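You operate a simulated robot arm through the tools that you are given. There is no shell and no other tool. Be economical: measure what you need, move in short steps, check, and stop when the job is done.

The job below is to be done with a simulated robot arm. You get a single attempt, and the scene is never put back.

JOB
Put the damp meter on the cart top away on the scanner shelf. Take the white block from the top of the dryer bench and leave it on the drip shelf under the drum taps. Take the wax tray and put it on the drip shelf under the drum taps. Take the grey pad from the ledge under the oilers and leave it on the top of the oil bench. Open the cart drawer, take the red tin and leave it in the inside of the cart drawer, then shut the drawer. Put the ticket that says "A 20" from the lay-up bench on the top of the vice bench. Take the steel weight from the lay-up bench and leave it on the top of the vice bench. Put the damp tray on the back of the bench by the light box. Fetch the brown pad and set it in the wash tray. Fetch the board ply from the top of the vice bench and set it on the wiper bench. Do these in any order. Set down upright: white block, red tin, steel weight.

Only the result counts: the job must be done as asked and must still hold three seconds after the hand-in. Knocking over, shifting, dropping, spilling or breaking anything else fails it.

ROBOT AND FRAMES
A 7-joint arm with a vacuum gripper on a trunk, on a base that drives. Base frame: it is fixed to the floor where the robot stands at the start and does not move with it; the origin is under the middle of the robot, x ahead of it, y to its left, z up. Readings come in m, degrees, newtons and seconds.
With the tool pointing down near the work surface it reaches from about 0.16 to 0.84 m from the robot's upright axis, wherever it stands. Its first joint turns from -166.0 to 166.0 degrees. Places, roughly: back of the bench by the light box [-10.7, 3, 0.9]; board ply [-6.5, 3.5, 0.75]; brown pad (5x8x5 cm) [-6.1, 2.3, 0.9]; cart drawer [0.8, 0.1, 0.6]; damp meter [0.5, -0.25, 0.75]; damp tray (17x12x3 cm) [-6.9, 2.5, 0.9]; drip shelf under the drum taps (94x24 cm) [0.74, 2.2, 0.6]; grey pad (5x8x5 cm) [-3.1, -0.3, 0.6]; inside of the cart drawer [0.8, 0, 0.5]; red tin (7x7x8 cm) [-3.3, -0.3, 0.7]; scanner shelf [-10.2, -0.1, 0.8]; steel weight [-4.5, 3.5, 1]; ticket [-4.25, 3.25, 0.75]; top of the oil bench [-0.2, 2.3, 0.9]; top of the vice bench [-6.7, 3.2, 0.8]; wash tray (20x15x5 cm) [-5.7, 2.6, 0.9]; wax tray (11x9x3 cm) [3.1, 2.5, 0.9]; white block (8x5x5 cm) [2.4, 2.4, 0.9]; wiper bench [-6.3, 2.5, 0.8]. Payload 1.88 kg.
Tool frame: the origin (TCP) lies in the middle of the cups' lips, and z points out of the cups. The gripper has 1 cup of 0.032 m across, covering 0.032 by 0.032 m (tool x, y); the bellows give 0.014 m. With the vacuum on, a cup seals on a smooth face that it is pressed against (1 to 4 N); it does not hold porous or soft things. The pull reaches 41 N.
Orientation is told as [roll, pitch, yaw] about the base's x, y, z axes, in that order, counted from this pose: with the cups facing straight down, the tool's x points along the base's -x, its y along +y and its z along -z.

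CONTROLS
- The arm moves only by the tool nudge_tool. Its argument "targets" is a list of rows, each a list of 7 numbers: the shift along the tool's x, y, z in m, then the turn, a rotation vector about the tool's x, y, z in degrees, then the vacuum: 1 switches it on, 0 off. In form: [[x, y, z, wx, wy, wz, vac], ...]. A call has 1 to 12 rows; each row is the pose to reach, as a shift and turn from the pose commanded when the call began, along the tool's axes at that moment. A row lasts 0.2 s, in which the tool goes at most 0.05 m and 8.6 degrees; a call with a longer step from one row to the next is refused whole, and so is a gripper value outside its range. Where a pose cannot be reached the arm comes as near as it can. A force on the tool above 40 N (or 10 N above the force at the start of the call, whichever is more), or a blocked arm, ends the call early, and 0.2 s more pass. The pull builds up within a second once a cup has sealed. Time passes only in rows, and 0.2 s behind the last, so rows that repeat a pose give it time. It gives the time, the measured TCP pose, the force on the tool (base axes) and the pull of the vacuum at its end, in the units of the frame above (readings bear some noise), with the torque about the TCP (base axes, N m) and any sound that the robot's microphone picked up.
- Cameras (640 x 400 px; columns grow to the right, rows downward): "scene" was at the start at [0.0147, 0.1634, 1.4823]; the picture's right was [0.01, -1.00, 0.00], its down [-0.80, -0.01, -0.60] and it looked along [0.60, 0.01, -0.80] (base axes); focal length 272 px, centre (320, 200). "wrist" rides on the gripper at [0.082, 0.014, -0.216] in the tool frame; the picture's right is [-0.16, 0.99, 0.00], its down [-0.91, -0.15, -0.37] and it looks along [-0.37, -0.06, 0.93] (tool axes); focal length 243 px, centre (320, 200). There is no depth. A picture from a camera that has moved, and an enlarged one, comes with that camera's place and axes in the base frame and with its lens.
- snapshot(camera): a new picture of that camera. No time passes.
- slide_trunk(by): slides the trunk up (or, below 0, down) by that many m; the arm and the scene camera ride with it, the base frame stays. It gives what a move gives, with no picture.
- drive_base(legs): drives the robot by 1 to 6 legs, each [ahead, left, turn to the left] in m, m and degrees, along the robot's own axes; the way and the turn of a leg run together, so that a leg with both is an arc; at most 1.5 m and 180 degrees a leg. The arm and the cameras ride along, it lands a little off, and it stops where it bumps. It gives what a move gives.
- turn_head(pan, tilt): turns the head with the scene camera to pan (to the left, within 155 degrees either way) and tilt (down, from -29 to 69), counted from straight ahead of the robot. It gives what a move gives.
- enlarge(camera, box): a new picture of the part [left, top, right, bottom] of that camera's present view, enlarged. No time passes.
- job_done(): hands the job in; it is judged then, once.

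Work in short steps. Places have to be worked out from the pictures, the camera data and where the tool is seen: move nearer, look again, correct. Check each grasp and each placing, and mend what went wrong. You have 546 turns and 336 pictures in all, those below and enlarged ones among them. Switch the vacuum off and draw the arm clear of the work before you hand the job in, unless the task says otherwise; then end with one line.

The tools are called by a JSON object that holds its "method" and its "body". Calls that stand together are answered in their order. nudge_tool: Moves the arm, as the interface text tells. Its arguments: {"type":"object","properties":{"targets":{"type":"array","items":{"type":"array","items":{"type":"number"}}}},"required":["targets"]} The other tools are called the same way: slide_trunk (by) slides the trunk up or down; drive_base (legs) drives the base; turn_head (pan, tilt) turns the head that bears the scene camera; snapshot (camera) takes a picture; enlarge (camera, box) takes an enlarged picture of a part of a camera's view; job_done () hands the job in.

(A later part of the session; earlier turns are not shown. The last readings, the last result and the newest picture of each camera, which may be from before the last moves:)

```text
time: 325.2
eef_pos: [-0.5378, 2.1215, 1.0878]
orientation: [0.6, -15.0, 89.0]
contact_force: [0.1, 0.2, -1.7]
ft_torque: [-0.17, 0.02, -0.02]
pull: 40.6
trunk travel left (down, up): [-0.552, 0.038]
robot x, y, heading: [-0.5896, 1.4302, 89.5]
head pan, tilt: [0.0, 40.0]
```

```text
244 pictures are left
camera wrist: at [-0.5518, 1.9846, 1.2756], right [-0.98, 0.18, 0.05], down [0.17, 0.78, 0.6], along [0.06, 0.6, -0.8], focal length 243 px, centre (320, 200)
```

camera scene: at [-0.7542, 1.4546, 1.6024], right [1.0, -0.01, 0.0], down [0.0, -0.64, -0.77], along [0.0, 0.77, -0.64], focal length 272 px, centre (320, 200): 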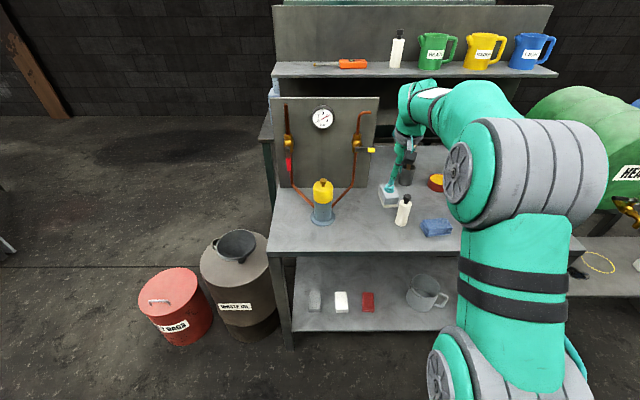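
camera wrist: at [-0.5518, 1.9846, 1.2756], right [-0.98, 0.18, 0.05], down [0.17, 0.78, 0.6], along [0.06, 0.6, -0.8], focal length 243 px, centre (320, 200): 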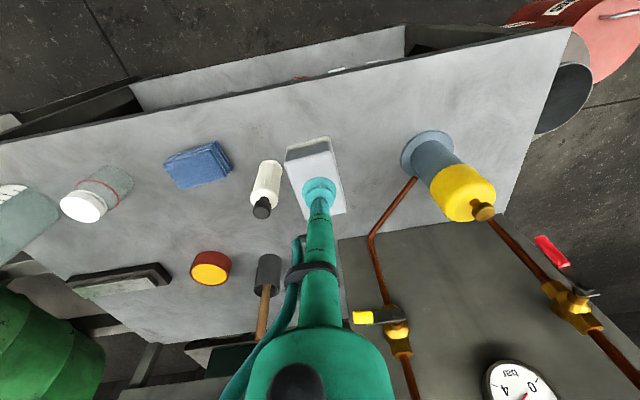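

The pad hangs between pump and bottle. I shift 2.5 cm left and lower toward the bench.

{"method": "nudge_tool", "body": {"targets": [[0.012, 0.025, 0.035, 0, 0, 0, 1], [0.022, 0.025, 0.08, 0, 0, 0, 1], [0.033, 0.025, 0.125, 0, 0, 0, 1], [0.036, 0.025, 0.135, 0, 0, 0, 1]]}}

{"method": "enlarge", "body": {"camera": "scene", "box": [280, 130, 480, 255]}}

```text
time: 326.2
eef_pos: [-0.5644, 2.1207, 0.9481]
orientation: [0.5, -15.0, 89.0]
contact_force: [0.3, -0.2, -1.4]
ft_torque: [-0.11, 0.01, 0.02]
pull: 41.0
trunk travel left (down, up): [-0.552, 0.038]
robot x, y, heading: [-0.5928, 1.4294, 89.7]
head pan, tilt: [0.0, 40.0]
```

```text
3.20 times, centred on (380, 192) of scene
camera zoom: at [-0.7542, 1.4546, 1.6025], right [1.0, -0.01, 0.0], down [0.0, -0.64, -0.77], along [0.0, 0.77, -0.64], focal length 869 px, centre (128, 224)
```

zoom: 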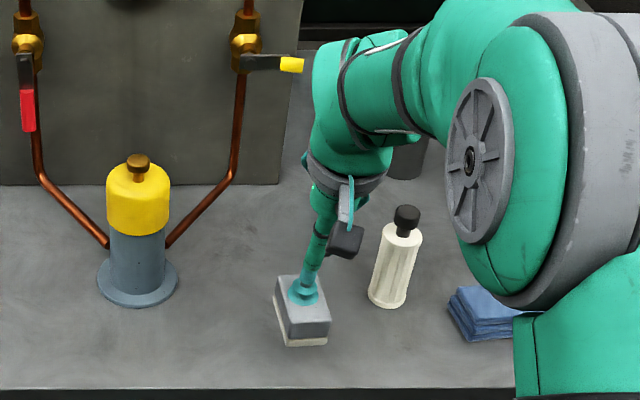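

Clear all round. I lower to contact.

{"method": "nudge_tool", "body": {"targets": [[0.0026, 0, 0.0097, 0, 0, 0, 1], [0.0052, 0, 0.0193, 0, 0, 0, 1], [0.0065, 0, 0.024, 0, 0, 0, 1]]}}

```text
time: 327.1
eef_pos: [-0.5652, 2.1209, 0.9233]
orientation: [0.5, -15.0, 89.0]
contact_force: [0.2, -0.3, -1.0]
ft_torque: [-0.16, 0.02, -0.01]
pull: 41.0
trunk travel left (down, up): [-0.552, 0.038]
robot x, y, heading: [-0.5901, 1.4303, 89.6]
head pan, tilt: [0.0, 40.0]
```

{"method": "nudge_tool", "body": {"targets": [[0.0013, 0, 0.0048, 0, 0, 0, 1], [0.0026, 0, 0.0097, 0, 0, 0, 1]]}}

```text
time: 327.6
eef_pos: [-0.5642, 2.1214, 0.9137]
orientation: [0.6, -15.0, 88.9]
contact_force: [0.2, 0.1, -0.5]
ft_torque: [-0.12, 0.0, -0.03]
pull: 40.9
trunk travel left (down, up): [-0.552, 0.038]
robot x, y, heading: [-0.5911, 1.4277, 89.5]
head pan, tilt: [0.0, 40.0]
```

{"method": "nudge_tool", "body": {"targets": [[0.001, 0, 0.004, 0, 0, 0, 1], [0.0021, 0, 0.0078, 0, 0, 0, 1]]}}

{"method": "enlarge", "body": {"camera": "wrist", "box": [200, 100, 440, 250]}}

```text
time: 328.2
eef_pos: [-0.5648, 2.1219, 0.9052]
orientation: [0.6, -15.0, 89.0]
contact_force: [-0.2, -0.9, -0.2]
ft_torque: [-0.11, 0.02, 0.03]
pull: 40.6
trunk travel left (down, up): [-0.552, 0.038]
robot x, y, heading: [-0.5892, 1.4305, 89.6]
head pan, tilt: [0.0, 40.0]
```

```text
2.67 times, centred on (320, 175) of wrist
camera zoom: at [-0.5787, 1.9851, 1.0929], right [-0.98, 0.18, 0.05], down [0.17, 0.78, 0.6], along [0.06, 0.6, -0.8], focal length 647 px, centre (320, 267)
```

zoom: 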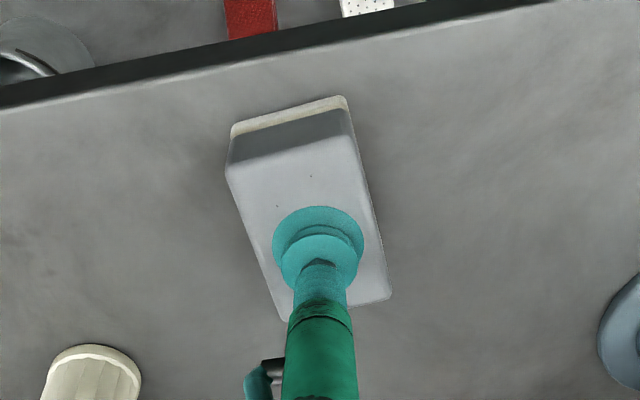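

Nearly there; a few more millimetres.

{"method": "nudge_tool", "body": {"targets": [[0.001, 0, 0.004, 0, 0, 0, 1], [0.0021, 0, 0.0078, 0, 0, 0, 1]]}}

```text
time: 328.9
eef_pos: [-0.5663, 2.1233, 0.9018]
orientation: [0.6, -15.6, 89.0]
contact_force: [-0.9, 0.8, 19.0]
ft_torque: [-0.91, -0.09, -0.03]
pull: 40.4
trunk travel left (down, up): [-0.552, 0.038]
robot x, y, heading: [-0.5917, 1.4304, 90.0]
head pan, tilt: [0.0, 40.0]
```

Down on the bench. I ease up, release and rise.

{"method": "nudge_tool", "body": {"targets": [[-0.001, 0, -0.005, 0, 0, 0, 1], [-0.001, 0, -0.005, 0, 0, 0, 0], [-0.001, 0, -0.005, 0, 0, 0, 0], [-0.001, 0, -0.005, 0, 0, 0, 0], [-0.001, 0, -0.005, 0, 0, 0, 0], [-0.003, 0, -0.012, 0, 0, 0, 0], [-0.008, 0, -0.03, 0, 0, 0, 0], [-0.018, 0, -0.068, 0, 0, 0, 0], [-0.03, 0, -0.112, 0, 0, 0, 0], [-0.042, 0, -0.157, 0, 0, 0, 0]]}}

{"method": "snapshot", "body": {"camera": "wrist"}}

```text
time: 331.1
eef_pos: [-0.5625, 2.1198, 1.06]
orientation: [0.6, -14.9, 89.0]
contact_force: [-0.5, -0.6, 0.8]
ft_torque: [0.01, 0.0, 0.02]
pull: 0.1
trunk travel left (down, up): [-0.552, 0.038]
robot x, y, heading: [-0.5886, 1.4299, 89.7]
head pan, tilt: [0.0, 40.0]
```

```text
241 pictures are left
camera wrist: at [-0.5771, 1.9844, 1.2468], right [-0.98, 0.17, 0.05], down [0.17, 0.78, 0.6], along [0.06, 0.6, -0.8], focal length 243 px, centre (320, 200)
```

wrist: 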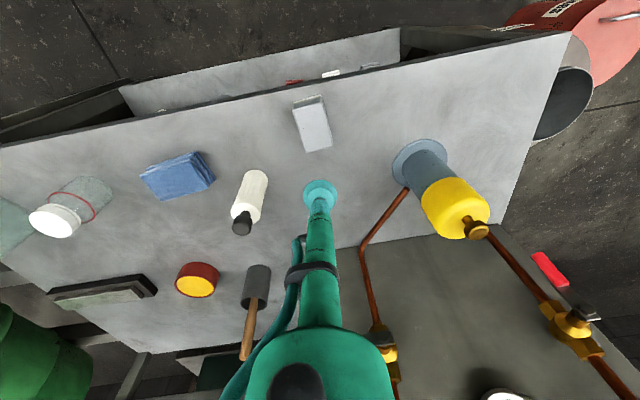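

The grey pad lies on the oil bench. Next the damp meter on the cart: I back off, level the tool, turn to face +x, and drive back to the start spot by the cart.

{"method": "drive_base", "body": {"legs": [[-0.4, 0, 0], [0, 0, -89.5]]}}

{"method": "nudge_tool", "body": {"targets": [[0, 0, 0, 0, 5, 0, 0], [0, 0, 0, 0, 10, 0, 0], [0.02, 0, 0, 0, 15, 0, 0], [0.06, 0, 0, 0, 15, 0, 0]]}}

{"method": "drive_base", "body": {"legs": [[0, -1.0, 0], [0.4, 0, 0]]}}

{"method": "turn_head", "body": {"pan": -15, "tilt": 40}}

{"method": "snapshot", "body": {"camera": "scene"}}

{"method": "snapshot", "body": {"camera": "wrist"}}

```text
time: 337.3
eef_pos: [0.0962, 1.0084, 1.0591]
orientation: [0.6, -15.0, -0.5]
contact_force: [0.7, 0.8, -0.8]
ft_torque: [-0.02, 0.01, -0.01]
pull: 0.2
trunk travel left (down, up): [-0.552, 0.038]
robot x, y, heading: [-0.5935, 1.0296, 0.2]
head pan, tilt: [0.0, 40.0]
```

```text
time: 338.3
eef_pos: [0.0386, 1.0084, 1.0429]
orientation: [0.6, 0.1, -0.4]
contact_force: [0.5, -0.6, -0.6]
ft_torque: [0.04, 0.04, 0.01]
pull: 0.1
trunk travel left (down, up): [-0.552, 0.038]
robot x, y, heading: [-0.5933, 1.0293, 0.3]
head pan, tilt: [0.0, 40.0]
```

```text
time: 345.6
eef_pos: [0.4363, 0.0081, 1.0427]
orientation: [0.5, 0.1, -0.5]
contact_force: [0.3, 0.2, 0.4]
ft_torque: [0.0, -0.01, 0.01]
pull: 0.2
trunk travel left (down, up): [-0.552, 0.038]
robot x, y, heading: [-0.1982, 0.0294, 0.1]
head pan, tilt: [0.0, 40.0]
```

```text
time: 346.4
eef_pos: [0.4366, 0.0069, 1.0419]
orientation: [0.5, 0.0, -0.5]
contact_force: [0.4, -0.3, -0.9]
ft_torque: [0.0, -0.01, 0.02]
pull: 0.0
trunk travel left (down, up): [-0.552, 0.038]
robot x, y, heading: [-0.1969, 0.0316, 0.1]
head pan, tilt: [-15.0, 40.0]
```

```text
240 pictures are left
camera scene: at [-0.1734, 0.1702, 1.6024], right [-0.26, -0.97, 0.0], down [-0.62, 0.17, -0.77], along [0.74, -0.2, -0.64], focal length 272 px, centre (320, 200)
```

scene: 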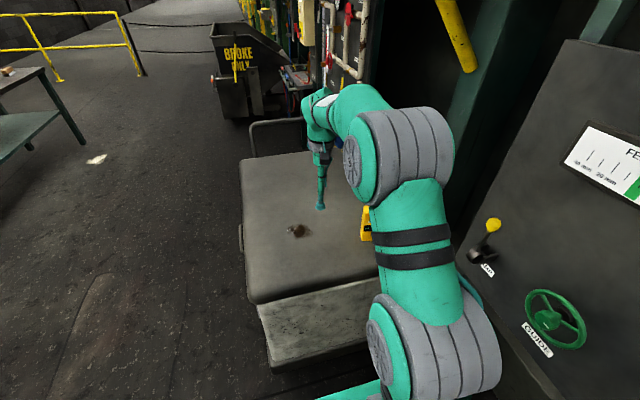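

```text
239 pictures are left
camera wrist: at [0.355, 0.0188, 1.2585], right [0.17, 0.98, 0.01], down [0.91, -0.17, 0.37], along [0.37, -0.06, -0.93], focal length 243 px, centre (320, 200)
```

wrist: 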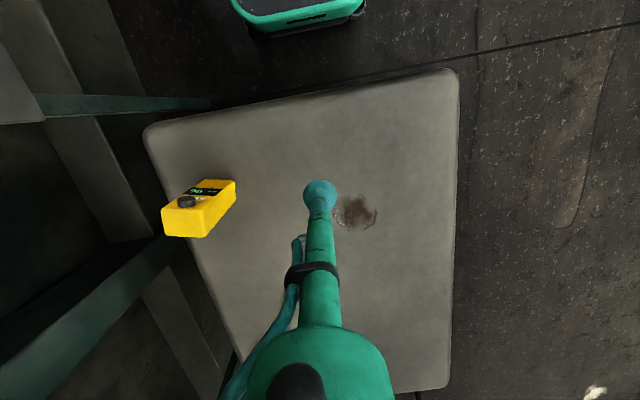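

The meter is standing, screen toward the robot. I enlarge to see its top face.

{"method": "enlarge", "body": {"camera": "wrist", "box": [140, 150, 260, 260]}}

{"method": "enlarge", "body": {"camera": "scene", "box": [320, 160, 440, 260]}}

```text
3.64 times, centred on (200, 205) of wrist
camera zoom: at [0.355, 0.0188, 1.2585], right [0.17, 0.98, 0.01], down [0.91, -0.17, 0.37], along [0.37, -0.06, -0.93], focal length 882 px, centre (756, 182)
```

zoom: 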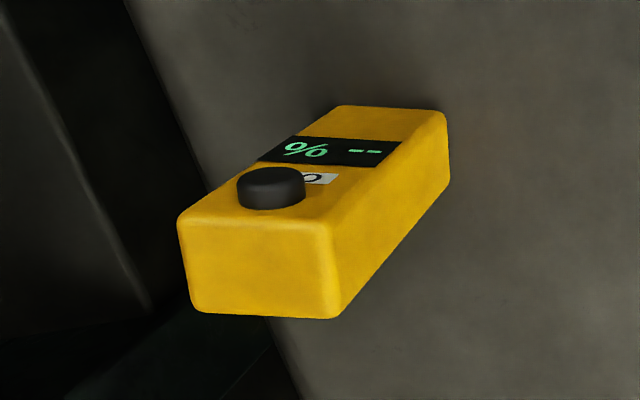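

```text
4.00 times, centred on (380, 210) of scene
camera zoom: at [-0.1734, 0.1702, 1.6024], right [-0.26, -0.97, 0.0], down [-0.62, 0.17, -0.77], along [0.74, -0.2, -0.64], focal length 1086 px, centre (80, 160)
```

zoom: 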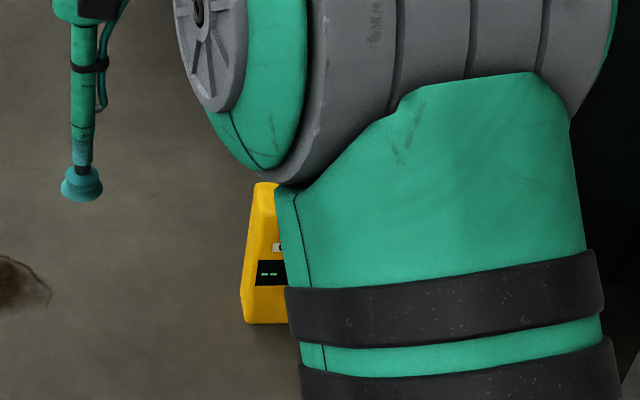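

The meter's flat top is about 3.7 x 6 cm, centred near (0.483, -0.201), z≈0.94. I move above it and look closely.

{"method": "nudge_tool", "body": {"targets": [[-0.01, -0.045, 0, 0, 0, 0, 0], [-0.02, -0.09, 0, 0, 0, 0, 0], [-0.03, -0.135, 0, 0, 0, 0, 0], [-0.04, -0.18, 0, 0, 0, 0, 0], [-0.047, -0.208, 0.02, 0, 0, 0, 0], [-0.047, -0.208, 0.04, 0, 0, 0, 0]]}}

{"method": "enlarge", "body": {"camera": "wrist", "box": [240, 120, 400, 220]}}

```text
time: 347.8
eef_pos: [0.4819, -0.2018, 1.0006]
orientation: [0.6, 0.0, -0.5]
contact_force: [0.0, 0.7, -0.4]
ft_torque: [0.03, -0.01, -0.01]
pull: 0.1
trunk travel left (down, up): [-0.552, 0.038]
robot x, y, heading: [-0.1997, 0.0275, 0.1]
head pan, tilt: [-15.0, 40.0]
```

```text
4.00 times, centred on (320, 170) of wrist
camera zoom: at [0.4002, -0.1905, 1.2159], right [0.17, 0.98, 0.01], down [0.91, -0.17, 0.37], along [0.37, -0.06, -0.93], focal length 970 px, centre (320, 320)
```

zoom: 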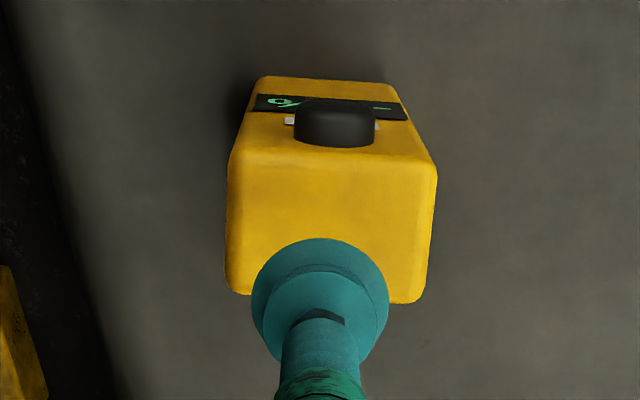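

Centre is within 3 mm of the cup axis. I descend onto the top.

{"method": "nudge_tool", "body": {"targets": [[0, 0.003, 0.03, 0, 0, 0, 0], [0, 0.003, 0.048, 0, 0, 0, 1], [0, 0.003, 0.054, 0, 0, 0, 1]]}}

{"method": "enlarge", "body": {"camera": "wrist", "box": [240, 130, 400, 230]}}

```text
time: 348.6
eef_pos: [0.4812, -0.1976, 0.9495]
orientation: [0.5, -0.4, -0.6]
contact_force: [-2.2, 2.3, 12.6]
ft_torque: [-0.14, 0.12, -0.03]
pull: 40.9
trunk travel left (down, up): [-0.552, 0.038]
robot x, y, heading: [-0.1991, 0.0312, 0.3]
head pan, tilt: [-15.0, 40.0]
```

```text
4.00 times, centred on (320, 180) of wrist
camera zoom: at [0.3993, -0.1856, 1.1652], right [0.17, 0.98, 0.01], down [0.91, -0.17, 0.38], along [0.37, -0.06, -0.93], focal length 970 px, centre (320, 280)
```

zoom: 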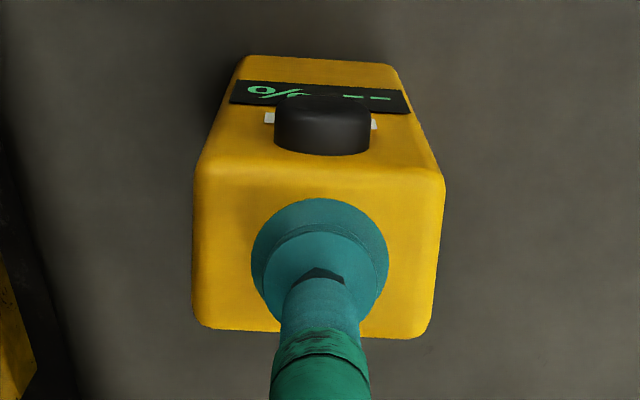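

Sealed. I lift the meter, draw it over the robot's centreline, back off and head out to the aisle.

{"method": "nudge_tool", "body": {"targets": [[0, 0, -0.01, 0, 0, 0, 1], [0, 0, -0.03, 0, 0, 0, 1], [0, 0, -0.07, 0, 0, 0, 1], [0, 0.0, -0.11, 0, 0, 0, 1], [0, 0.04, -0.13, 0, 0, 0, 1], [0.02, 0.08, -0.14, 0, 0, 0, 1], [0.04, 0.12, -0.14, 0, 0, 0, 1]]}}

{"method": "snapshot", "body": {"camera": "wrist"}}

```text
time: 350.2
eef_pos: [0.4437, -0.0767, 1.088]
orientation: [0.6, 0.0, -0.6]
contact_force: [-0.5, -0.3, -2.5]
ft_torque: [0.01, -0.03, -0.01]
pull: 40.6
trunk travel left (down, up): [-0.552, 0.038]
robot x, y, heading: [-0.1935, 0.0286, 0.1]
head pan, tilt: [-15.0, 40.0]
```

```text
234 pictures are left
camera wrist: at [0.3611, -0.0658, 1.3039], right [0.18, 0.98, 0.01], down [0.91, -0.17, 0.37], along [0.37, -0.06, -0.93], focal length 243 px, centre (320, 200)
```

wrist: 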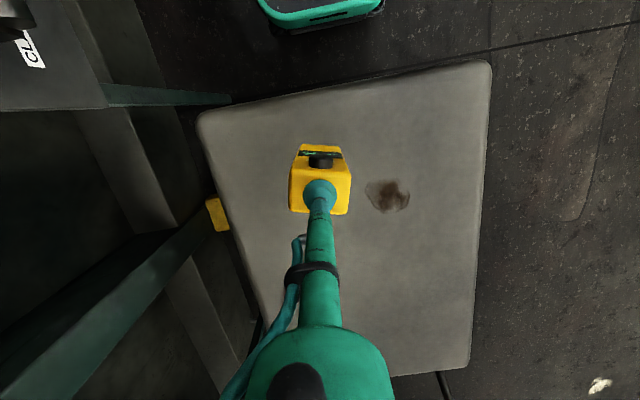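

The meter is held well. I drive to the aisle at y≈1.1, turn to face -x and go part of the way.

{"method": "drive_base", "body": {"legs": [[0, 1.05, 0], [0, 0, 90], [0, 0, 90], [1.5, 0, 0], [1.5, 0, 0], [1.5, 0, 0]]}}

{"method": "turn_head", "body": {"pan": 0, "tilt": 20}}

{"method": "snapshot", "body": {"camera": "scene"}}

{"method": "turn_head", "body": {"pan": -60, "tilt": 25}}

{"method": "snapshot", "body": {"camera": "scene"}}

```text
time: 384.2
eef_pos: [-5.3355, 1.2093, 1.0875]
orientation: [0.6, 0.0, 179.8]
contact_force: [-0.2, 0.5, -3.0]
ft_torque: [-0.02, -0.05, 0.03]
pull: 40.8
trunk travel left (down, up): [-0.552, 0.038]
robot x, y, heading: [-4.6952, 1.1076, -179.5]
head pan, tilt: [-15.0, 40.0]
```

```text
time: 385.1
eef_pos: [-5.3351, 1.2107, 1.0865]
orientation: [0.6, 0.0, 179.7]
contact_force: [0.0, 0.6, -2.6]
ft_torque: [-0.01, 0.01, 0.02]
pull: 40.9
trunk travel left (down, up): [-0.552, 0.038]
robot x, y, heading: [-4.6942, 1.1034, -179.6]
head pan, tilt: [0.0, 20.0]
```

```text
233 pictures are left
camera scene: at [-4.7268, 0.9412, 1.6338], right [-0.01, 1.0, 0.0], down [0.34, 0.0, -0.94], along [-0.94, -0.01, -0.34], focal length 272 px, centre (320, 200)
```

scene: 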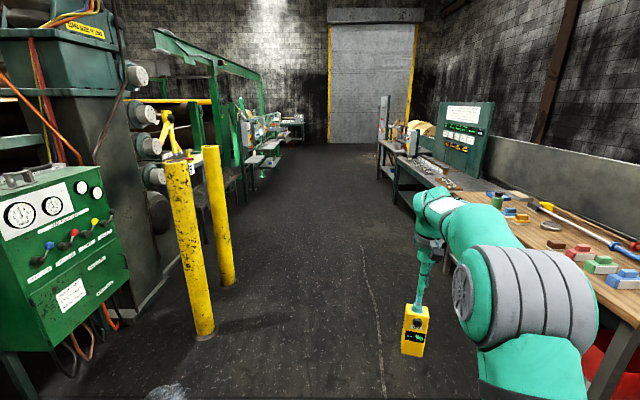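

```text
time: 386.4
eef_pos: [-5.3355, 1.2099, 1.0878]
orientation: [0.6, 0.1, 179.8]
contact_force: [-0.1, 1.2, -3.5]
ft_torque: [0.03, 0.0, 0.03]
pull: 40.4
trunk travel left (down, up): [-0.552, 0.038]
robot x, y, heading: [-4.6924, 1.105, -179.6]
head pan, tilt: [-60.0, 25.0]
```

```text
232 pictures are left
camera scene: at [-4.6803, 1.0212, 1.6258], right [0.86, 0.51, 0.0], down [0.21, -0.36, -0.91], along [-0.46, 0.78, -0.42], focal length 272 px, centre (320, 200)
```

scene: 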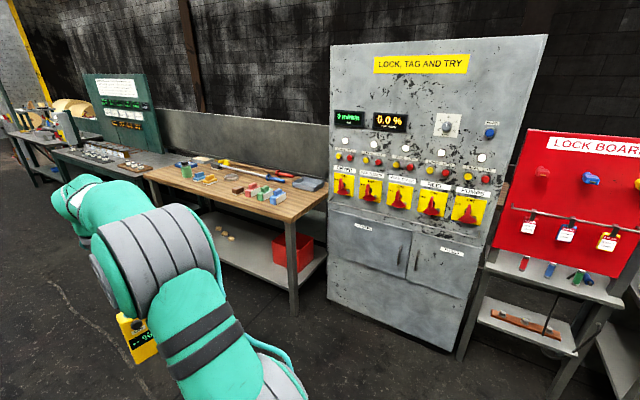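

The aisle is clear, posts at y≈-0.07 on the left, benches on the right. I drive on toward the scanner shelf and look left.

{"method": "drive_base", "body": {"legs": [[1.5, 0, -0.2], [1.5, 0, 0], [1.5, 0, 0]]}}

{"method": "turn_head", "body": {"pan": 45, "tilt": 25}}

{"method": "snapshot", "body": {"camera": "scene"}}

```text
time: 408.0
eef_pos: [-9.8625, 1.2192, 1.0875]
orientation: [0.6, 0.0, 179.1]
contact_force: [0.4, -0.2, -3.1]
ft_torque: [-0.01, -0.02, 0.0]
pull: 40.9
trunk travel left (down, up): [-0.552, 0.038]
robot x, y, heading: [-9.2266, 1.1101, 179.8]
head pan, tilt: [-60.0, 25.0]
```

```text
time: 409.8
eef_pos: [-9.8616, 1.2196, 1.0879]
orientation: [0.6, -0.1, 179.1]
contact_force: [-0.1, -0.1, -3.2]
ft_torque: [-0.01, 0.02, -0.01]
pull: 40.7
trunk travel left (down, up): [-0.552, 0.038]
robot x, y, heading: [-9.2227, 1.11, 179.8]
head pan, tilt: [45.0, 25.0]
```

```text
231 pictures are left
camera scene: at [-9.2293, 0.878, 1.6258], right [-0.7, 0.71, 0.0], down [0.3, 0.3, -0.91], along [-0.64, -0.64, -0.42], focal length 272 px, centre (320, 200)
```

scene: 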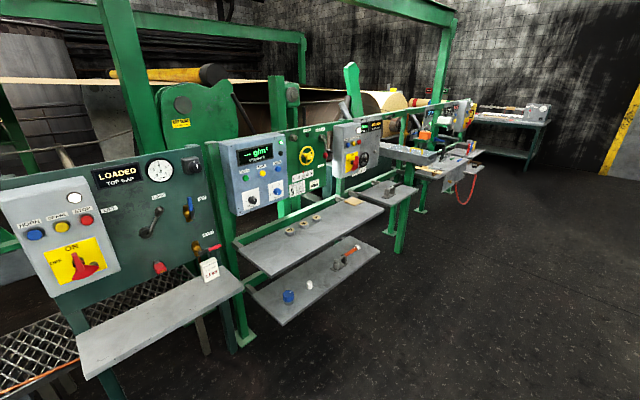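

The scanner shelf is the upper one below the g/m² panel; its near (left) end is free, around (-9.88, -0.07). I go on 0.55 m and turn to face it.

{"method": "drive_base", "body": {"legs": [[0.55, 0, 0], [0, 0, 90]]}}

{"method": "turn_head", "body": {"pan": 0, "tilt": 40}}

{"method": "snapshot", "body": {"camera": "scene"}}

```text
time: 416.8
eef_pos: [-9.8879, 0.4749, 1.0878]
orientation: [0.5, 0.0, -91.2]
contact_force: [0.5, -0.4, -3.0]
ft_torque: [0.02, -0.01, 0.02]
pull: 40.8
trunk travel left (down, up): [-0.552, 0.038]
robot x, y, heading: [-9.7696, 1.1131, -90.7]
head pan, tilt: [45.0, 25.0]
```

```text
time: 417.9
eef_pos: [-9.8881, 0.4748, 1.0877]
orientation: [0.6, 0.2, -91.4]
contact_force: [0.9, 0.7, -3.0]
ft_torque: [0.02, -0.02, -0.01]
pull: 40.9
trunk travel left (down, up): [-0.552, 0.038]
robot x, y, heading: [-9.77, 1.1131, -90.6]
head pan, tilt: [0.0, 40.0]
```

```text
230 pictures are left
camera scene: at [-9.6078, 1.0842, 1.6025], right [-1.0, 0.01, 0.0], down [0.01, 0.64, -0.77], along [-0.01, -0.77, -0.64], focal length 272 px, centre (320, 200)
```

scene: 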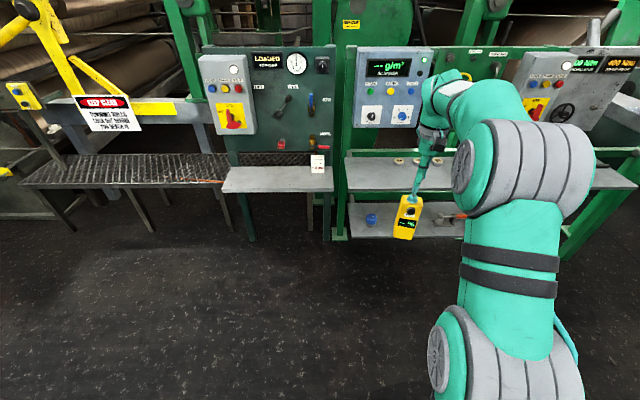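

Free space at the shelf's left front. I drive ahead so that the meter hangs over it.

{"method": "drive_base", "body": {"legs": [[0.5, 0, 0.5]]}}

{"method": "snapshot", "body": {"camera": "wrist"}}

{"method": "snapshot", "body": {"camera": "scene"}}

```text
time: 420.8
eef_pos: [-9.8833, -0.0271, 1.0873]
orientation: [0.7, 0.0, -90.6]
contact_force: [-0.3, 0.1, -3.7]
ft_torque: [0.0, -0.01, -0.03]
pull: 40.5
trunk travel left (down, up): [-0.552, 0.038]
robot x, y, heading: [-9.7751, 0.6108, -89.9]
head pan, tilt: [0.0, 40.0]
```

```text
229 pictures are left
camera wrist: at [-9.8704, 0.0535, 1.3034], right [0.98, -0.18, 0.01], down [-0.17, -0.91, 0.37], along [-0.06, -0.37, -0.93], focal length 243 px, centre (320, 200)
```

wrist: 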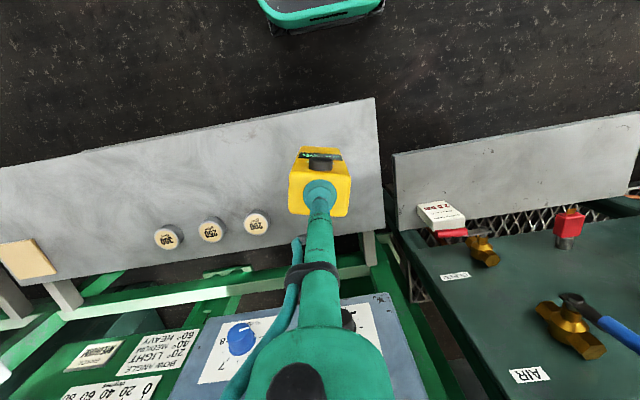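

```text
228 pictures are left
camera scene: at [-9.6106, 0.5855, 1.6024], right [-1.0, 0.0, 0.0], down [0.0, 0.64, -0.77], along [0.0, -0.77, -0.64], focal length 272 px, centre (320, 200)
```

scene: 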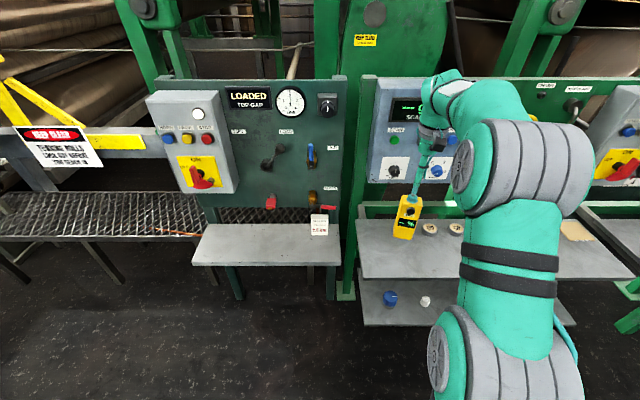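

Positions agree: shelf top at z≈0.80, edges clear. I lower the meter.

{"method": "nudge_tool", "body": {"targets": [[-0.01, 0, 0.03, 0, 0, 0, 1], [-0.01, 0, 0.06, 0, 0, 0, 1], [-0.01, 0, 0.072, 0, 0, 0, 1]]}}

{"method": "enlarge", "body": {"camera": "scene", "box": [340, 150, 500, 290]}}

```text
time: 421.6
eef_pos: [-9.8818, -0.0373, 1.016]
orientation: [0.6, 0.2, -90.6]
contact_force: [0.6, 0.2, -2.5]
ft_torque: [0.0, 0.0, 0.02]
pull: 40.6
trunk travel left (down, up): [-0.552, 0.038]
robot x, y, heading: [-9.7742, 0.6115, -90.1]
head pan, tilt: [0.0, 40.0]
```

```text
2.86 times, centred on (420, 220) of scene
camera zoom: at [-9.6106, 0.5856, 1.6025], right [-1.0, 0.0, 0.0], down [0.0, 0.64, -0.77], along [0.0, -0.77, -0.64], focal length 776 px, centre (34, 143)
```

zoom: 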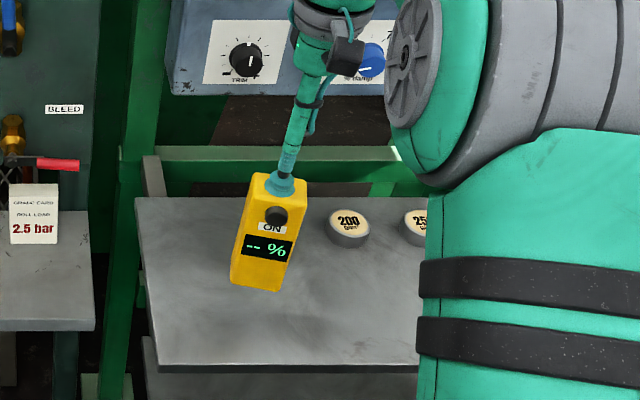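

{"method": "nudge_tool", "body": {"targets": [[0, 0, 0.006, 0, 0, 0, 1], [0, 0, 0.012, 0, 0, 0, 1], [0, 0, 0.015, 0, 0, 0, 1]]}}

```text
time: 422.4
eef_pos: [-9.8831, -0.0374, 1.0008]
orientation: [0.6, 0.1, -90.6]
contact_force: [-1.0, 1.5, -2.9]
ft_torque: [-0.01, 0.01, -0.03]
pull: 40.8
trunk travel left (down, up): [-0.552, 0.038]
robot x, y, heading: [-9.7759, 0.6114, -90.0]
head pan, tilt: [0.0, 40.0]
```

{"method": "nudge_tool", "body": {"targets": [[0, 0, 0.005, 0, 0, 0, 1], [0, 0, 0.009, 0, 0, 0, 1]]}}

```text
time: 423.0
eef_pos: [-9.8825, -0.0372, 0.9908]
orientation: [0.6, 0.1, -90.5]
contact_force: [-0.4, 0.8, -3.5]
ft_torque: [-0.03, -0.04, 0.02]
pull: 41.0
trunk travel left (down, up): [-0.552, 0.038]
robot x, y, heading: [-9.7718, 0.612, -90.4]
head pan, tilt: [0.0, 40.0]
```

{"method": "nudge_tool", "body": {"targets": [[0, 0, 0.005, 0, 0, 0, 1], [0, 0, 0.009, 0, 0, 0, 1]]}}

{"method": "enlarge", "body": {"camera": "scene", "box": [340, 150, 500, 290]}}

```text
time: 423.6
eef_pos: [-9.8823, -0.0371, 0.9824]
orientation: [0.6, 0.1, -90.6]
contact_force: [0.3, 0.3, -4.0]
ft_torque: [-0.01, 0.02, 0.02]
pull: 40.6
trunk travel left (down, up): [-0.552, 0.038]
robot x, y, heading: [-9.7754, 0.612, -89.8]
head pan, tilt: [0.0, 40.0]
```

```text
2.86 times, centred on (420, 220) of scene
camera zoom: at [-9.6106, 0.5856, 1.6024], right [-1.0, 0.0, 0.0], down [0.0, 0.64, -0.77], along [0.0, -0.77, -0.64], focal length 776 px, centre (34, 143)
```

zoom: 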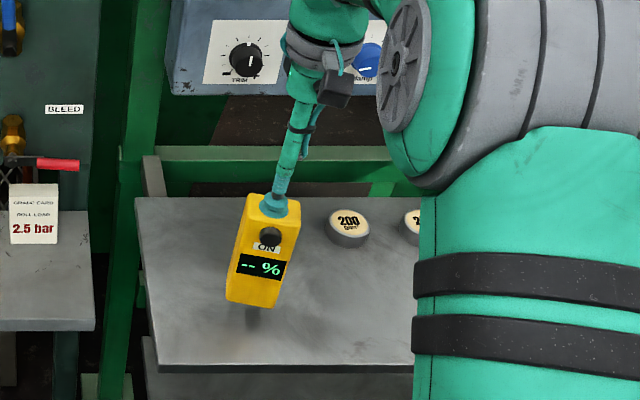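

A shadow gap remains; the meter is about 14 cm tall, so the shelf is still ~4 cm below. I keep lowering.

{"method": "nudge_tool", "body": {"targets": [[0, 0, 0.012, 0, 0, 0, 1], [0, 0, 0.022, 0, 0, 0, 1], [0, 0, 0.028, 0, 0, 0, 1]]}}

{"method": "enlarge", "body": {"camera": "scene", "box": [340, 150, 500, 290]}}

```text
time: 424.4
eef_pos: [-9.8818, -0.0365, 0.9542]
orientation: [0.6, 0.1, -90.6]
contact_force: [-0.1, 0.8, -2.8]
ft_torque: [0.03, 0.03, 0.03]
pull: 40.3
trunk travel left (down, up): [-0.552, 0.038]
robot x, y, heading: [-9.774, 0.612, -90.0]
head pan, tilt: [0.0, 40.0]
```

```text
2.86 times, centred on (420, 220) of scene
camera zoom: at [-9.6106, 0.5856, 1.6024], right [-1.0, 0.0, 0.0], down [0.0, 0.64, -0.77], along [0.0, -0.77, -0.64], focal length 776 px, centre (34, 143)
```

zoom: 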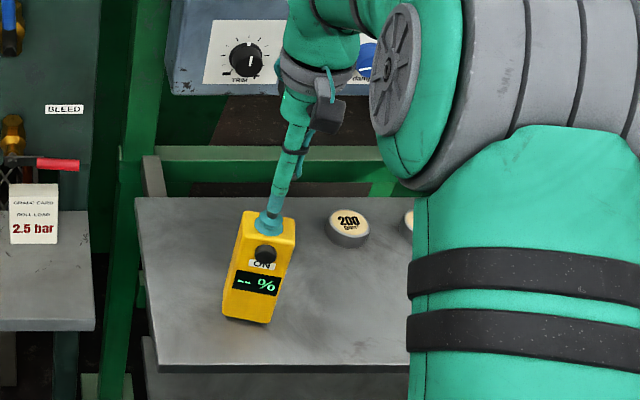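

{"method": "nudge_tool", "body": {"targets": [[0, 0, 0.005, 0, 0, 0, 1], [0, 0, 0.01, 0, 0, 0, 1]]}}

```text
time: 425.0
eef_pos: [-9.8799, -0.0378, 0.9498]
orientation: [0.6, -0.6, -90.6]
contact_force: [4.9, 2.4, 24.2]
ft_torque: [0.15, 0.15, -0.04]
pull: 40.5
trunk travel left (down, up): [-0.552, 0.038]
robot x, y, heading: [-9.776, 0.614, -89.8]
head pan, tilt: [0.0, 40.0]
```

The meter is on the shelf. I ease, release, and rise.

{"method": "nudge_tool", "body": {"targets": [[0, 0, -0.005, 0, 0, 0, 1], [0, 0, -0.005, 0, 0, 0, 0], [0, 0, -0.005, 0, 0, 0, 0], [0, 0, -0.005, 0, 0, 0, 0], [0, 0, -0.005, 0, 0, 0, 0], [0, 0, -0.015, 0, 0, 0, 0], [0, 0, -0.04, 0, 0, 0, 0], [0, 0, -0.08, 0, 0, 0, 0], [0, 0, -0.12, 0, 0, 0, 0]]}}

{"method": "snapshot", "body": {"camera": "scene"}}

```text
time: 427.0
eef_pos: [-9.8829, -0.0367, 1.0647]
orientation: [0.5, 0.1, -90.6]
contact_force: [-0.1, 0.4, 0.1]
ft_torque: [0.04, 0.01, -0.02]
pull: 0.0
trunk travel left (down, up): [-0.552, 0.038]
robot x, y, heading: [-9.7788, 0.6128, -90.0]
head pan, tilt: [0.0, 40.0]
```

```text
224 pictures are left
camera scene: at [-9.6106, 0.5859, 1.6024], right [-1.0, 0.0, 0.0], down [0.0, 0.64, -0.77], along [0.0, -0.77, -0.64], focal length 272 px, centre (320, 200)
```

scene: 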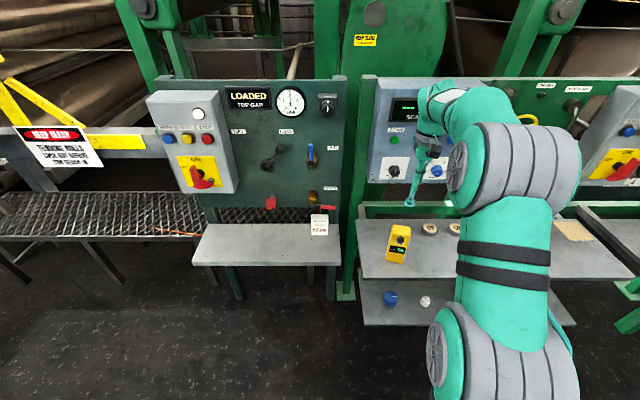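

The meter stands on the scanner shelf. I back off and turn around to survey the benches on the other side.

{"method": "drive_base", "body": {"legs": [[-0.5, 0, 0], [0, 0, -90], [0, 0, -90]]}}

{"method": "turn_head", "body": {"pan": 20, "tilt": 20}}

{"method": "snapshot", "body": {"camera": "scene"}}

{"method": "turn_head", "body": {"pan": -50, "tilt": 20}}

{"method": "snapshot", "body": {"camera": "scene"}}

```text
time: 437.6
eef_pos: [-9.6739, 1.7646, 1.064]
orientation: [0.6, 0.0, 89.7]
contact_force: [-1.3, 0.1, 0.1]
ft_torque: [0.03, 0.04, -0.03]
pull: 0.1
trunk travel left (down, up): [-0.552, 0.038]
robot x, y, heading: [-9.7769, 1.1121, 90.5]
head pan, tilt: [0.0, 40.0]
```

```text
time: 438.4
eef_pos: [-9.673, 1.7646, 1.0647]
orientation: [0.6, 0.0, 89.8]
contact_force: [0.1, -0.7, 0.4]
ft_torque: [0.02, -0.02, -0.01]
pull: 0.0
trunk travel left (down, up): [-0.552, 0.038]
robot x, y, heading: [-9.7779, 1.115, 90.4]
head pan, tilt: [20.0, 20.0]
```

```text
223 pictures are left
camera scene: at [-9.9707, 1.1393, 1.6338], right [0.94, 0.35, 0.0], down [0.12, -0.32, -0.94], along [-0.33, 0.88, -0.34], focal length 272 px, centre (320, 200)
```

scene: 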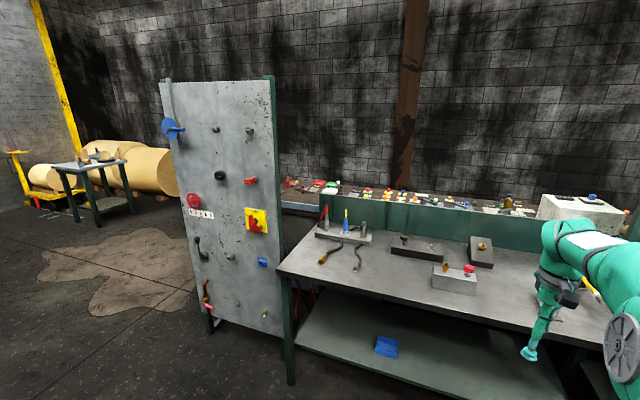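

```text
time: 439.9
eef_pos: [-9.6733, 1.7637, 1.0637]
orientation: [0.6, 0.1, 89.8]
contact_force: [-0.7, 0.3, -0.8]
ft_torque: [0.02, -0.01, -0.01]
pull: 0.0
trunk travel left (down, up): [-0.552, 0.038]
robot x, y, heading: [-9.7762, 1.115, 90.4]
head pan, tilt: [-50.0, 20.0]
```

```text
222 pictures are left
camera scene: at [-9.8674, 1.1125, 1.6338], right [0.65, -0.76, 0.0], down [-0.26, -0.22, -0.94], along [0.71, 0.61, -0.34], focal length 272 px, centre (320, 200)
```

scene: 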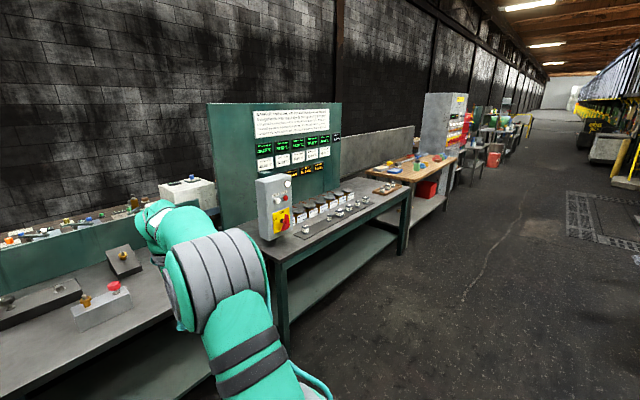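

Behind the front benches is a second row (back row) facing the wall. I go round to the left end to see whether there is an aisle along the wall.

{"method": "drive_base", "body": {"legs": [[0, 1.5, 0], [0, 0.5, 0]]}}

{"method": "turn_head", "body": {"pan": -30, "tilt": 20}}

{"method": "snapshot", "body": {"camera": "scene"}}

```text
time: 449.8
eef_pos: [-11.6714, 1.7488, 1.0651]
orientation: [0.7, 0.1, 90.0]
contact_force: [-0.2, -0.5, -0.5]
ft_torque: [-0.01, 0.01, 0.02]
pull: 0.1
trunk travel left (down, up): [-0.552, 0.038]
robot x, y, heading: [-11.776, 1.1023, 90.6]
head pan, tilt: [-50.0, 20.0]
```

```text
time: 450.6
eef_pos: [-11.6717, 1.7485, 1.0639]
orientation: [0.7, 0.1, 90.0]
contact_force: [0.7, 0.5, -0.1]
ft_torque: [0.0, 0.0, -0.02]
pull: 0.0
trunk travel left (down, up): [-0.552, 0.038]
robot x, y, heading: [-11.7701, 1.1014, 91.0]
head pan, tilt: [-30.0, 20.0]
```

```text
221 pictures are left
camera scene: at [-11.8886, 1.1167, 1.6338], right [0.87, -0.49, 0.0], down [-0.17, -0.3, -0.94], along [0.46, 0.82, -0.34], focal length 272 px, centre (320, 200)
```

scene: 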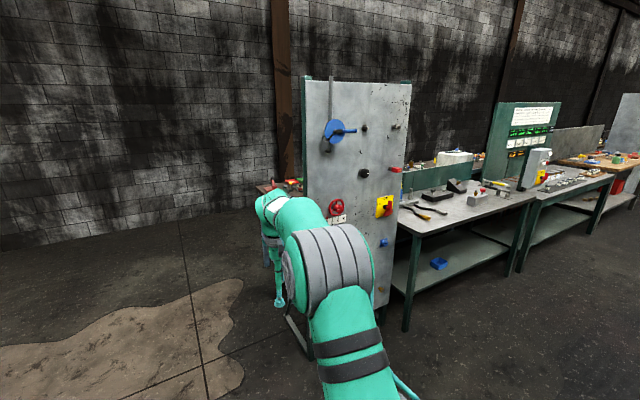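

The wall is far off (y≈5.9), so there is a wide aisle behind the benches, reachable round this end. First I do the front-row tasks: I drive back to x≈-6 and look at the benches there.

{"method": "drive_base", "body": {"legs": [[0, 0, -1], [0, -1.5, 0], [0, -1.5, 0], [0, -1.5, 0], [0, -1.2, 0]]}}

{"method": "turn_head", "body": {"pan": 0, "tilt": 35}}

{"method": "snapshot", "body": {"camera": "scene"}}

```text
time: 478.1
eef_pos: [-5.9782, 1.7613, 1.0652]
orientation: [0.6, 0.2, 89.7]
contact_force: [-0.1, 0.3, -1.0]
ft_torque: [0.05, 0.01, 0.0]
pull: 0.1
trunk travel left (down, up): [-0.552, 0.038]
robot x, y, heading: [-6.0838, 1.1102, 90.3]
head pan, tilt: [-30.0, 20.0]
```

```text
time: 479.1
eef_pos: [-5.9761, 1.7619, 1.0648]
orientation: [0.5, 0.0, 89.7]
contact_force: [-0.8, -0.4, 0.4]
ft_torque: [0.01, -0.03, 0.02]
pull: 0.0
trunk travel left (down, up): [-0.552, 0.038]
robot x, y, heading: [-6.0836, 1.1162, 90.5]
head pan, tilt: [0.0, 35.0]
```

```text
220 pictures are left
camera scene: at [-6.2447, 1.1386, 1.61], right [1.0, 0.0, 0.0], down [0.0, -0.57, -0.82], along [0.0, 0.82, -0.57], focal length 272 px, centre (320, 200)
```

scene: 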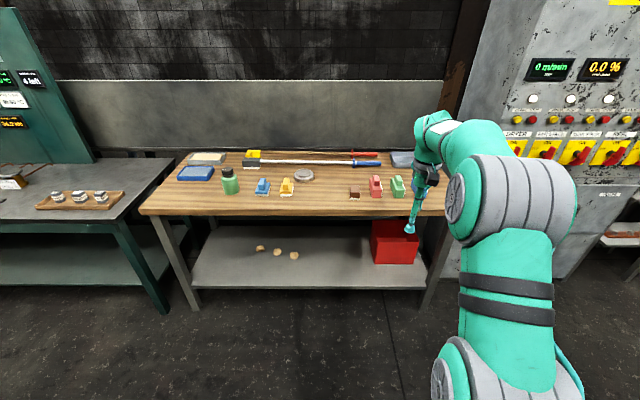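

This is the wooden wiper bench: brown pad near (-6.07, 2.29), a blue tray at (-6.93, 2.47), wash tray behind the arm at right. I enlarge to make sure of each.

{"method": "enlarge", "body": {"camera": "scene", "box": [150, 135, 310, 215]}}

{"method": "enlarge", "body": {"camera": "scene", "box": [300, 135, 460, 215]}}

```text
4.00 times, centred on (230, 175) of scene
camera zoom: at [-6.2447, 1.1386, 1.61], right [1.0, 0.0, 0.0], down [0.0, -0.57, -0.82], along [0.0, 0.82, -0.57], focal length 1086 px, centre (680, 300)
```

zoom: 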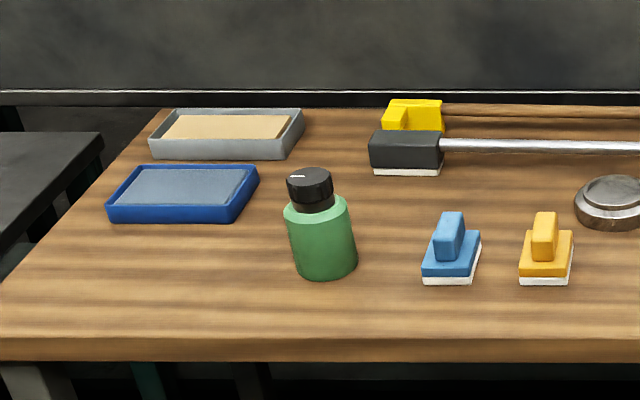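

```text
4.00 times, centred on (380, 175) of scene
camera zoom: at [-6.2447, 1.1386, 1.61], right [1.0, 0.0, 0.0], down [0.0, -0.57, -0.82], along [0.0, 0.82, -0.57], focal length 1086 px, centre (80, 300)
```

zoom: 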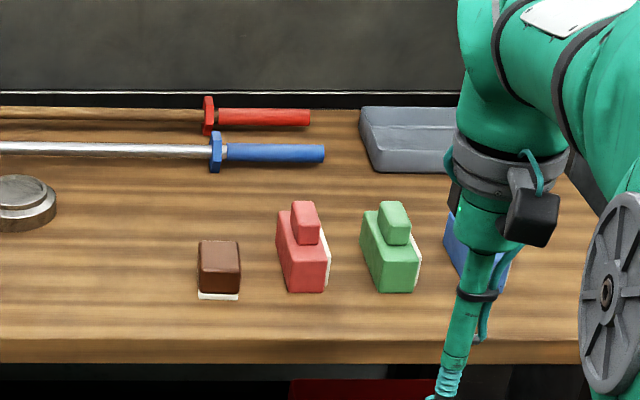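

The blue tray with the grey damp insert matches the damp tray; the brown pad stands at about (-6.075, 2.26). I drive closer for it.

{"method": "drive_base", "body": {"legs": [[0.42, 0, 0]]}}

{"method": "nudge_tool", "body": {"targets": [[0, 0.04, 0, 0, 0, 0, 0], [0, 0.08, 0, 0, 0, 0, 0], [0, 0.12, 0, 0, 0, 0, 0]]}}

{"method": "snapshot", "body": {"camera": "wrist"}}

{"method": "snapshot", "body": {"camera": "scene"}}

```text
time: 481.6
eef_pos: [-5.9791, 2.1814, 1.0653]
orientation: [0.6, 0.1, 89.6]
contact_force: [-0.5, 0.3, -0.1]
ft_torque: [0.01, 0.02, 0.03]
pull: 0.1
trunk travel left (down, up): [-0.552, 0.038]
robot x, y, heading: [-6.0852, 1.529, 90.1]
head pan, tilt: [0.0, 35.0]
```

```text
time: 482.4
eef_pos: [-6.0997, 2.1828, 1.0655]
orientation: [0.6, 0.2, 89.7]
contact_force: [0.3, 0.2, -0.4]
ft_torque: [0.0, 0.01, 0.03]
pull: 0.1
trunk travel left (down, up): [-0.552, 0.038]
robot x, y, heading: [-6.0844, 1.5365, 90.3]
head pan, tilt: [0.0, 35.0]
```

```text
217 pictures are left
camera wrist: at [-6.112, 2.1002, 1.2812], right [-0.99, 0.17, 0.01], down [0.16, 0.91, 0.37], along [0.05, 0.37, -0.93], focal length 243 px, centre (320, 200)
```

wrist: 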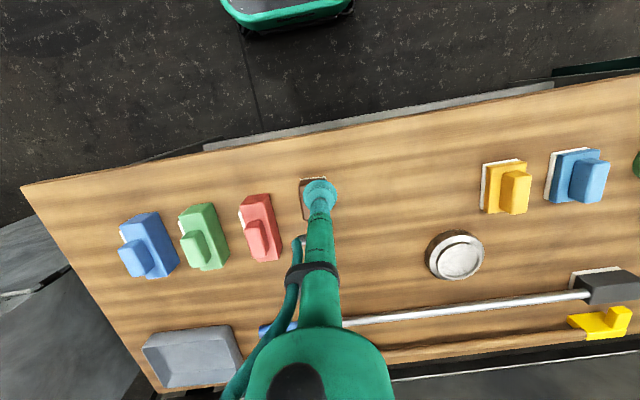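

```text
216 pictures are left
camera scene: at [-6.2468, 1.5583, 1.61], right [1.0, 0.0, 0.0], down [0.0, -0.57, -0.82], along [0.0, 0.82, -0.57], focal length 272 px, centre (320, 200)
```

scene: 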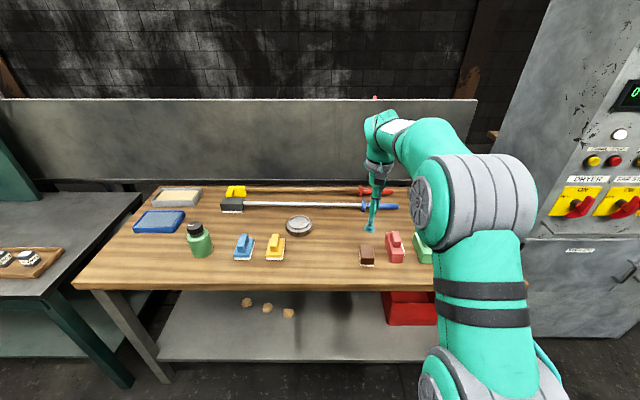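

Brown pad top centre (-6.077, 2.263). I move over it and look.

{"method": "nudge_tool", "body": {"targets": [[-0.04, -0.012, 0.02, 0, 0, 0, 0], [-0.08, -0.022, 0.05, 0, 0, 0, 0], [-0.08, -0.022, 0.09, 0, 0, 0, 0]]}}

{"method": "enlarge", "body": {"camera": "wrist", "box": [240, 120, 400, 220]}}

```text
refused: row 2 steps farther than a row can; nothing moved
```

```text
4.00 times, centred on (320, 170) of wrist
camera zoom: at [-6.112, 2.1002, 1.2812], right [-0.99, 0.17, 0.01], down [0.16, 0.91, 0.37], along [0.05, 0.37, -0.93], focal length 970 px, centre (320, 320)
```

zoom: 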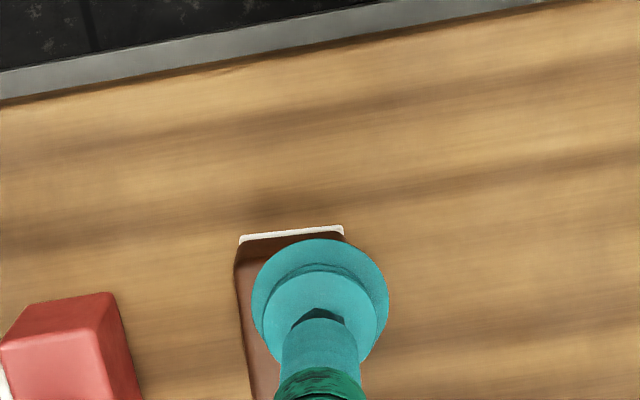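

{"method": "nudge_tool", "body": {"targets": [[-0.04, -0.012, 0.01, 0, 0, 0, 0], [-0.075, -0.022, 0.03, 0, 0, 0, 0], [-0.08, -0.022, 0.07, 0, 0, 0, 0], [-0.08, -0.022, 0.09, 0, 0, 0, 0]]}}

{"method": "enlarge", "body": {"camera": "wrist", "box": [240, 120, 400, 220]}}

```text
time: 483.4
eef_pos: [-6.079, 2.2613, 0.9738]
orientation: [0.6, 0.1, 89.7]
contact_force: [1.0, -0.1, -0.4]
ft_torque: [0.0, -0.01, 0.01]
pull: 0.1
trunk travel left (down, up): [-0.552, 0.038]
robot x, y, heading: [-6.0829, 1.5317, 90.2]
head pan, tilt: [0.0, 35.0]
```

```text
4.00 times, centred on (320, 170) of wrist
camera zoom: at [-6.0905, 2.1794, 1.1911], right [-0.99, 0.17, 0.01], down [0.16, 0.91, 0.37], along [0.05, 0.37, -0.93], focal length 970 px, centre (320, 320)
```

zoom: 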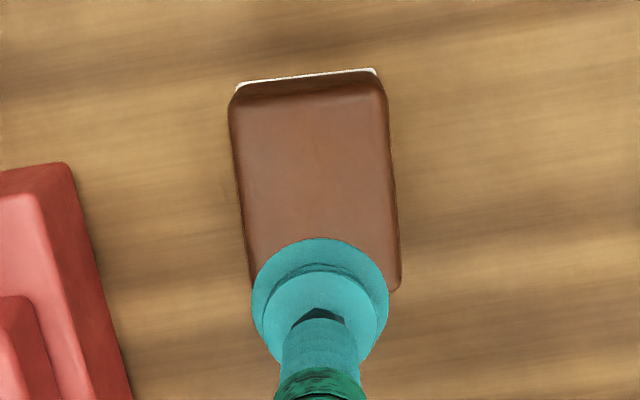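

Centred within 5 mm. I descend with the vacuum on.

{"method": "nudge_tool", "body": {"targets": [[0.005, 0, 0.04, 0, 0, 0, 0], [0.005, 0, 0.07, 0, 0, 0, 1], [0.005, 0, 0.08, 0, 0, 0, 1], [0.005, 0, 0.084, 0, 0, 0, 1]]}}

```text
time: 484.4
eef_pos: [-6.0796, 2.2567, 0.8948]
orientation: [0.6, -0.3, 89.8]
contact_force: [-2.3, -2.5, 15.2]
ft_torque: [-0.09, -0.21, -0.06]
pull: 41.3
trunk travel left (down, up): [-0.552, 0.038]
robot x, y, heading: [-6.0838, 1.5363, 90.4]
head pan, tilt: [0.0, 35.0]
```

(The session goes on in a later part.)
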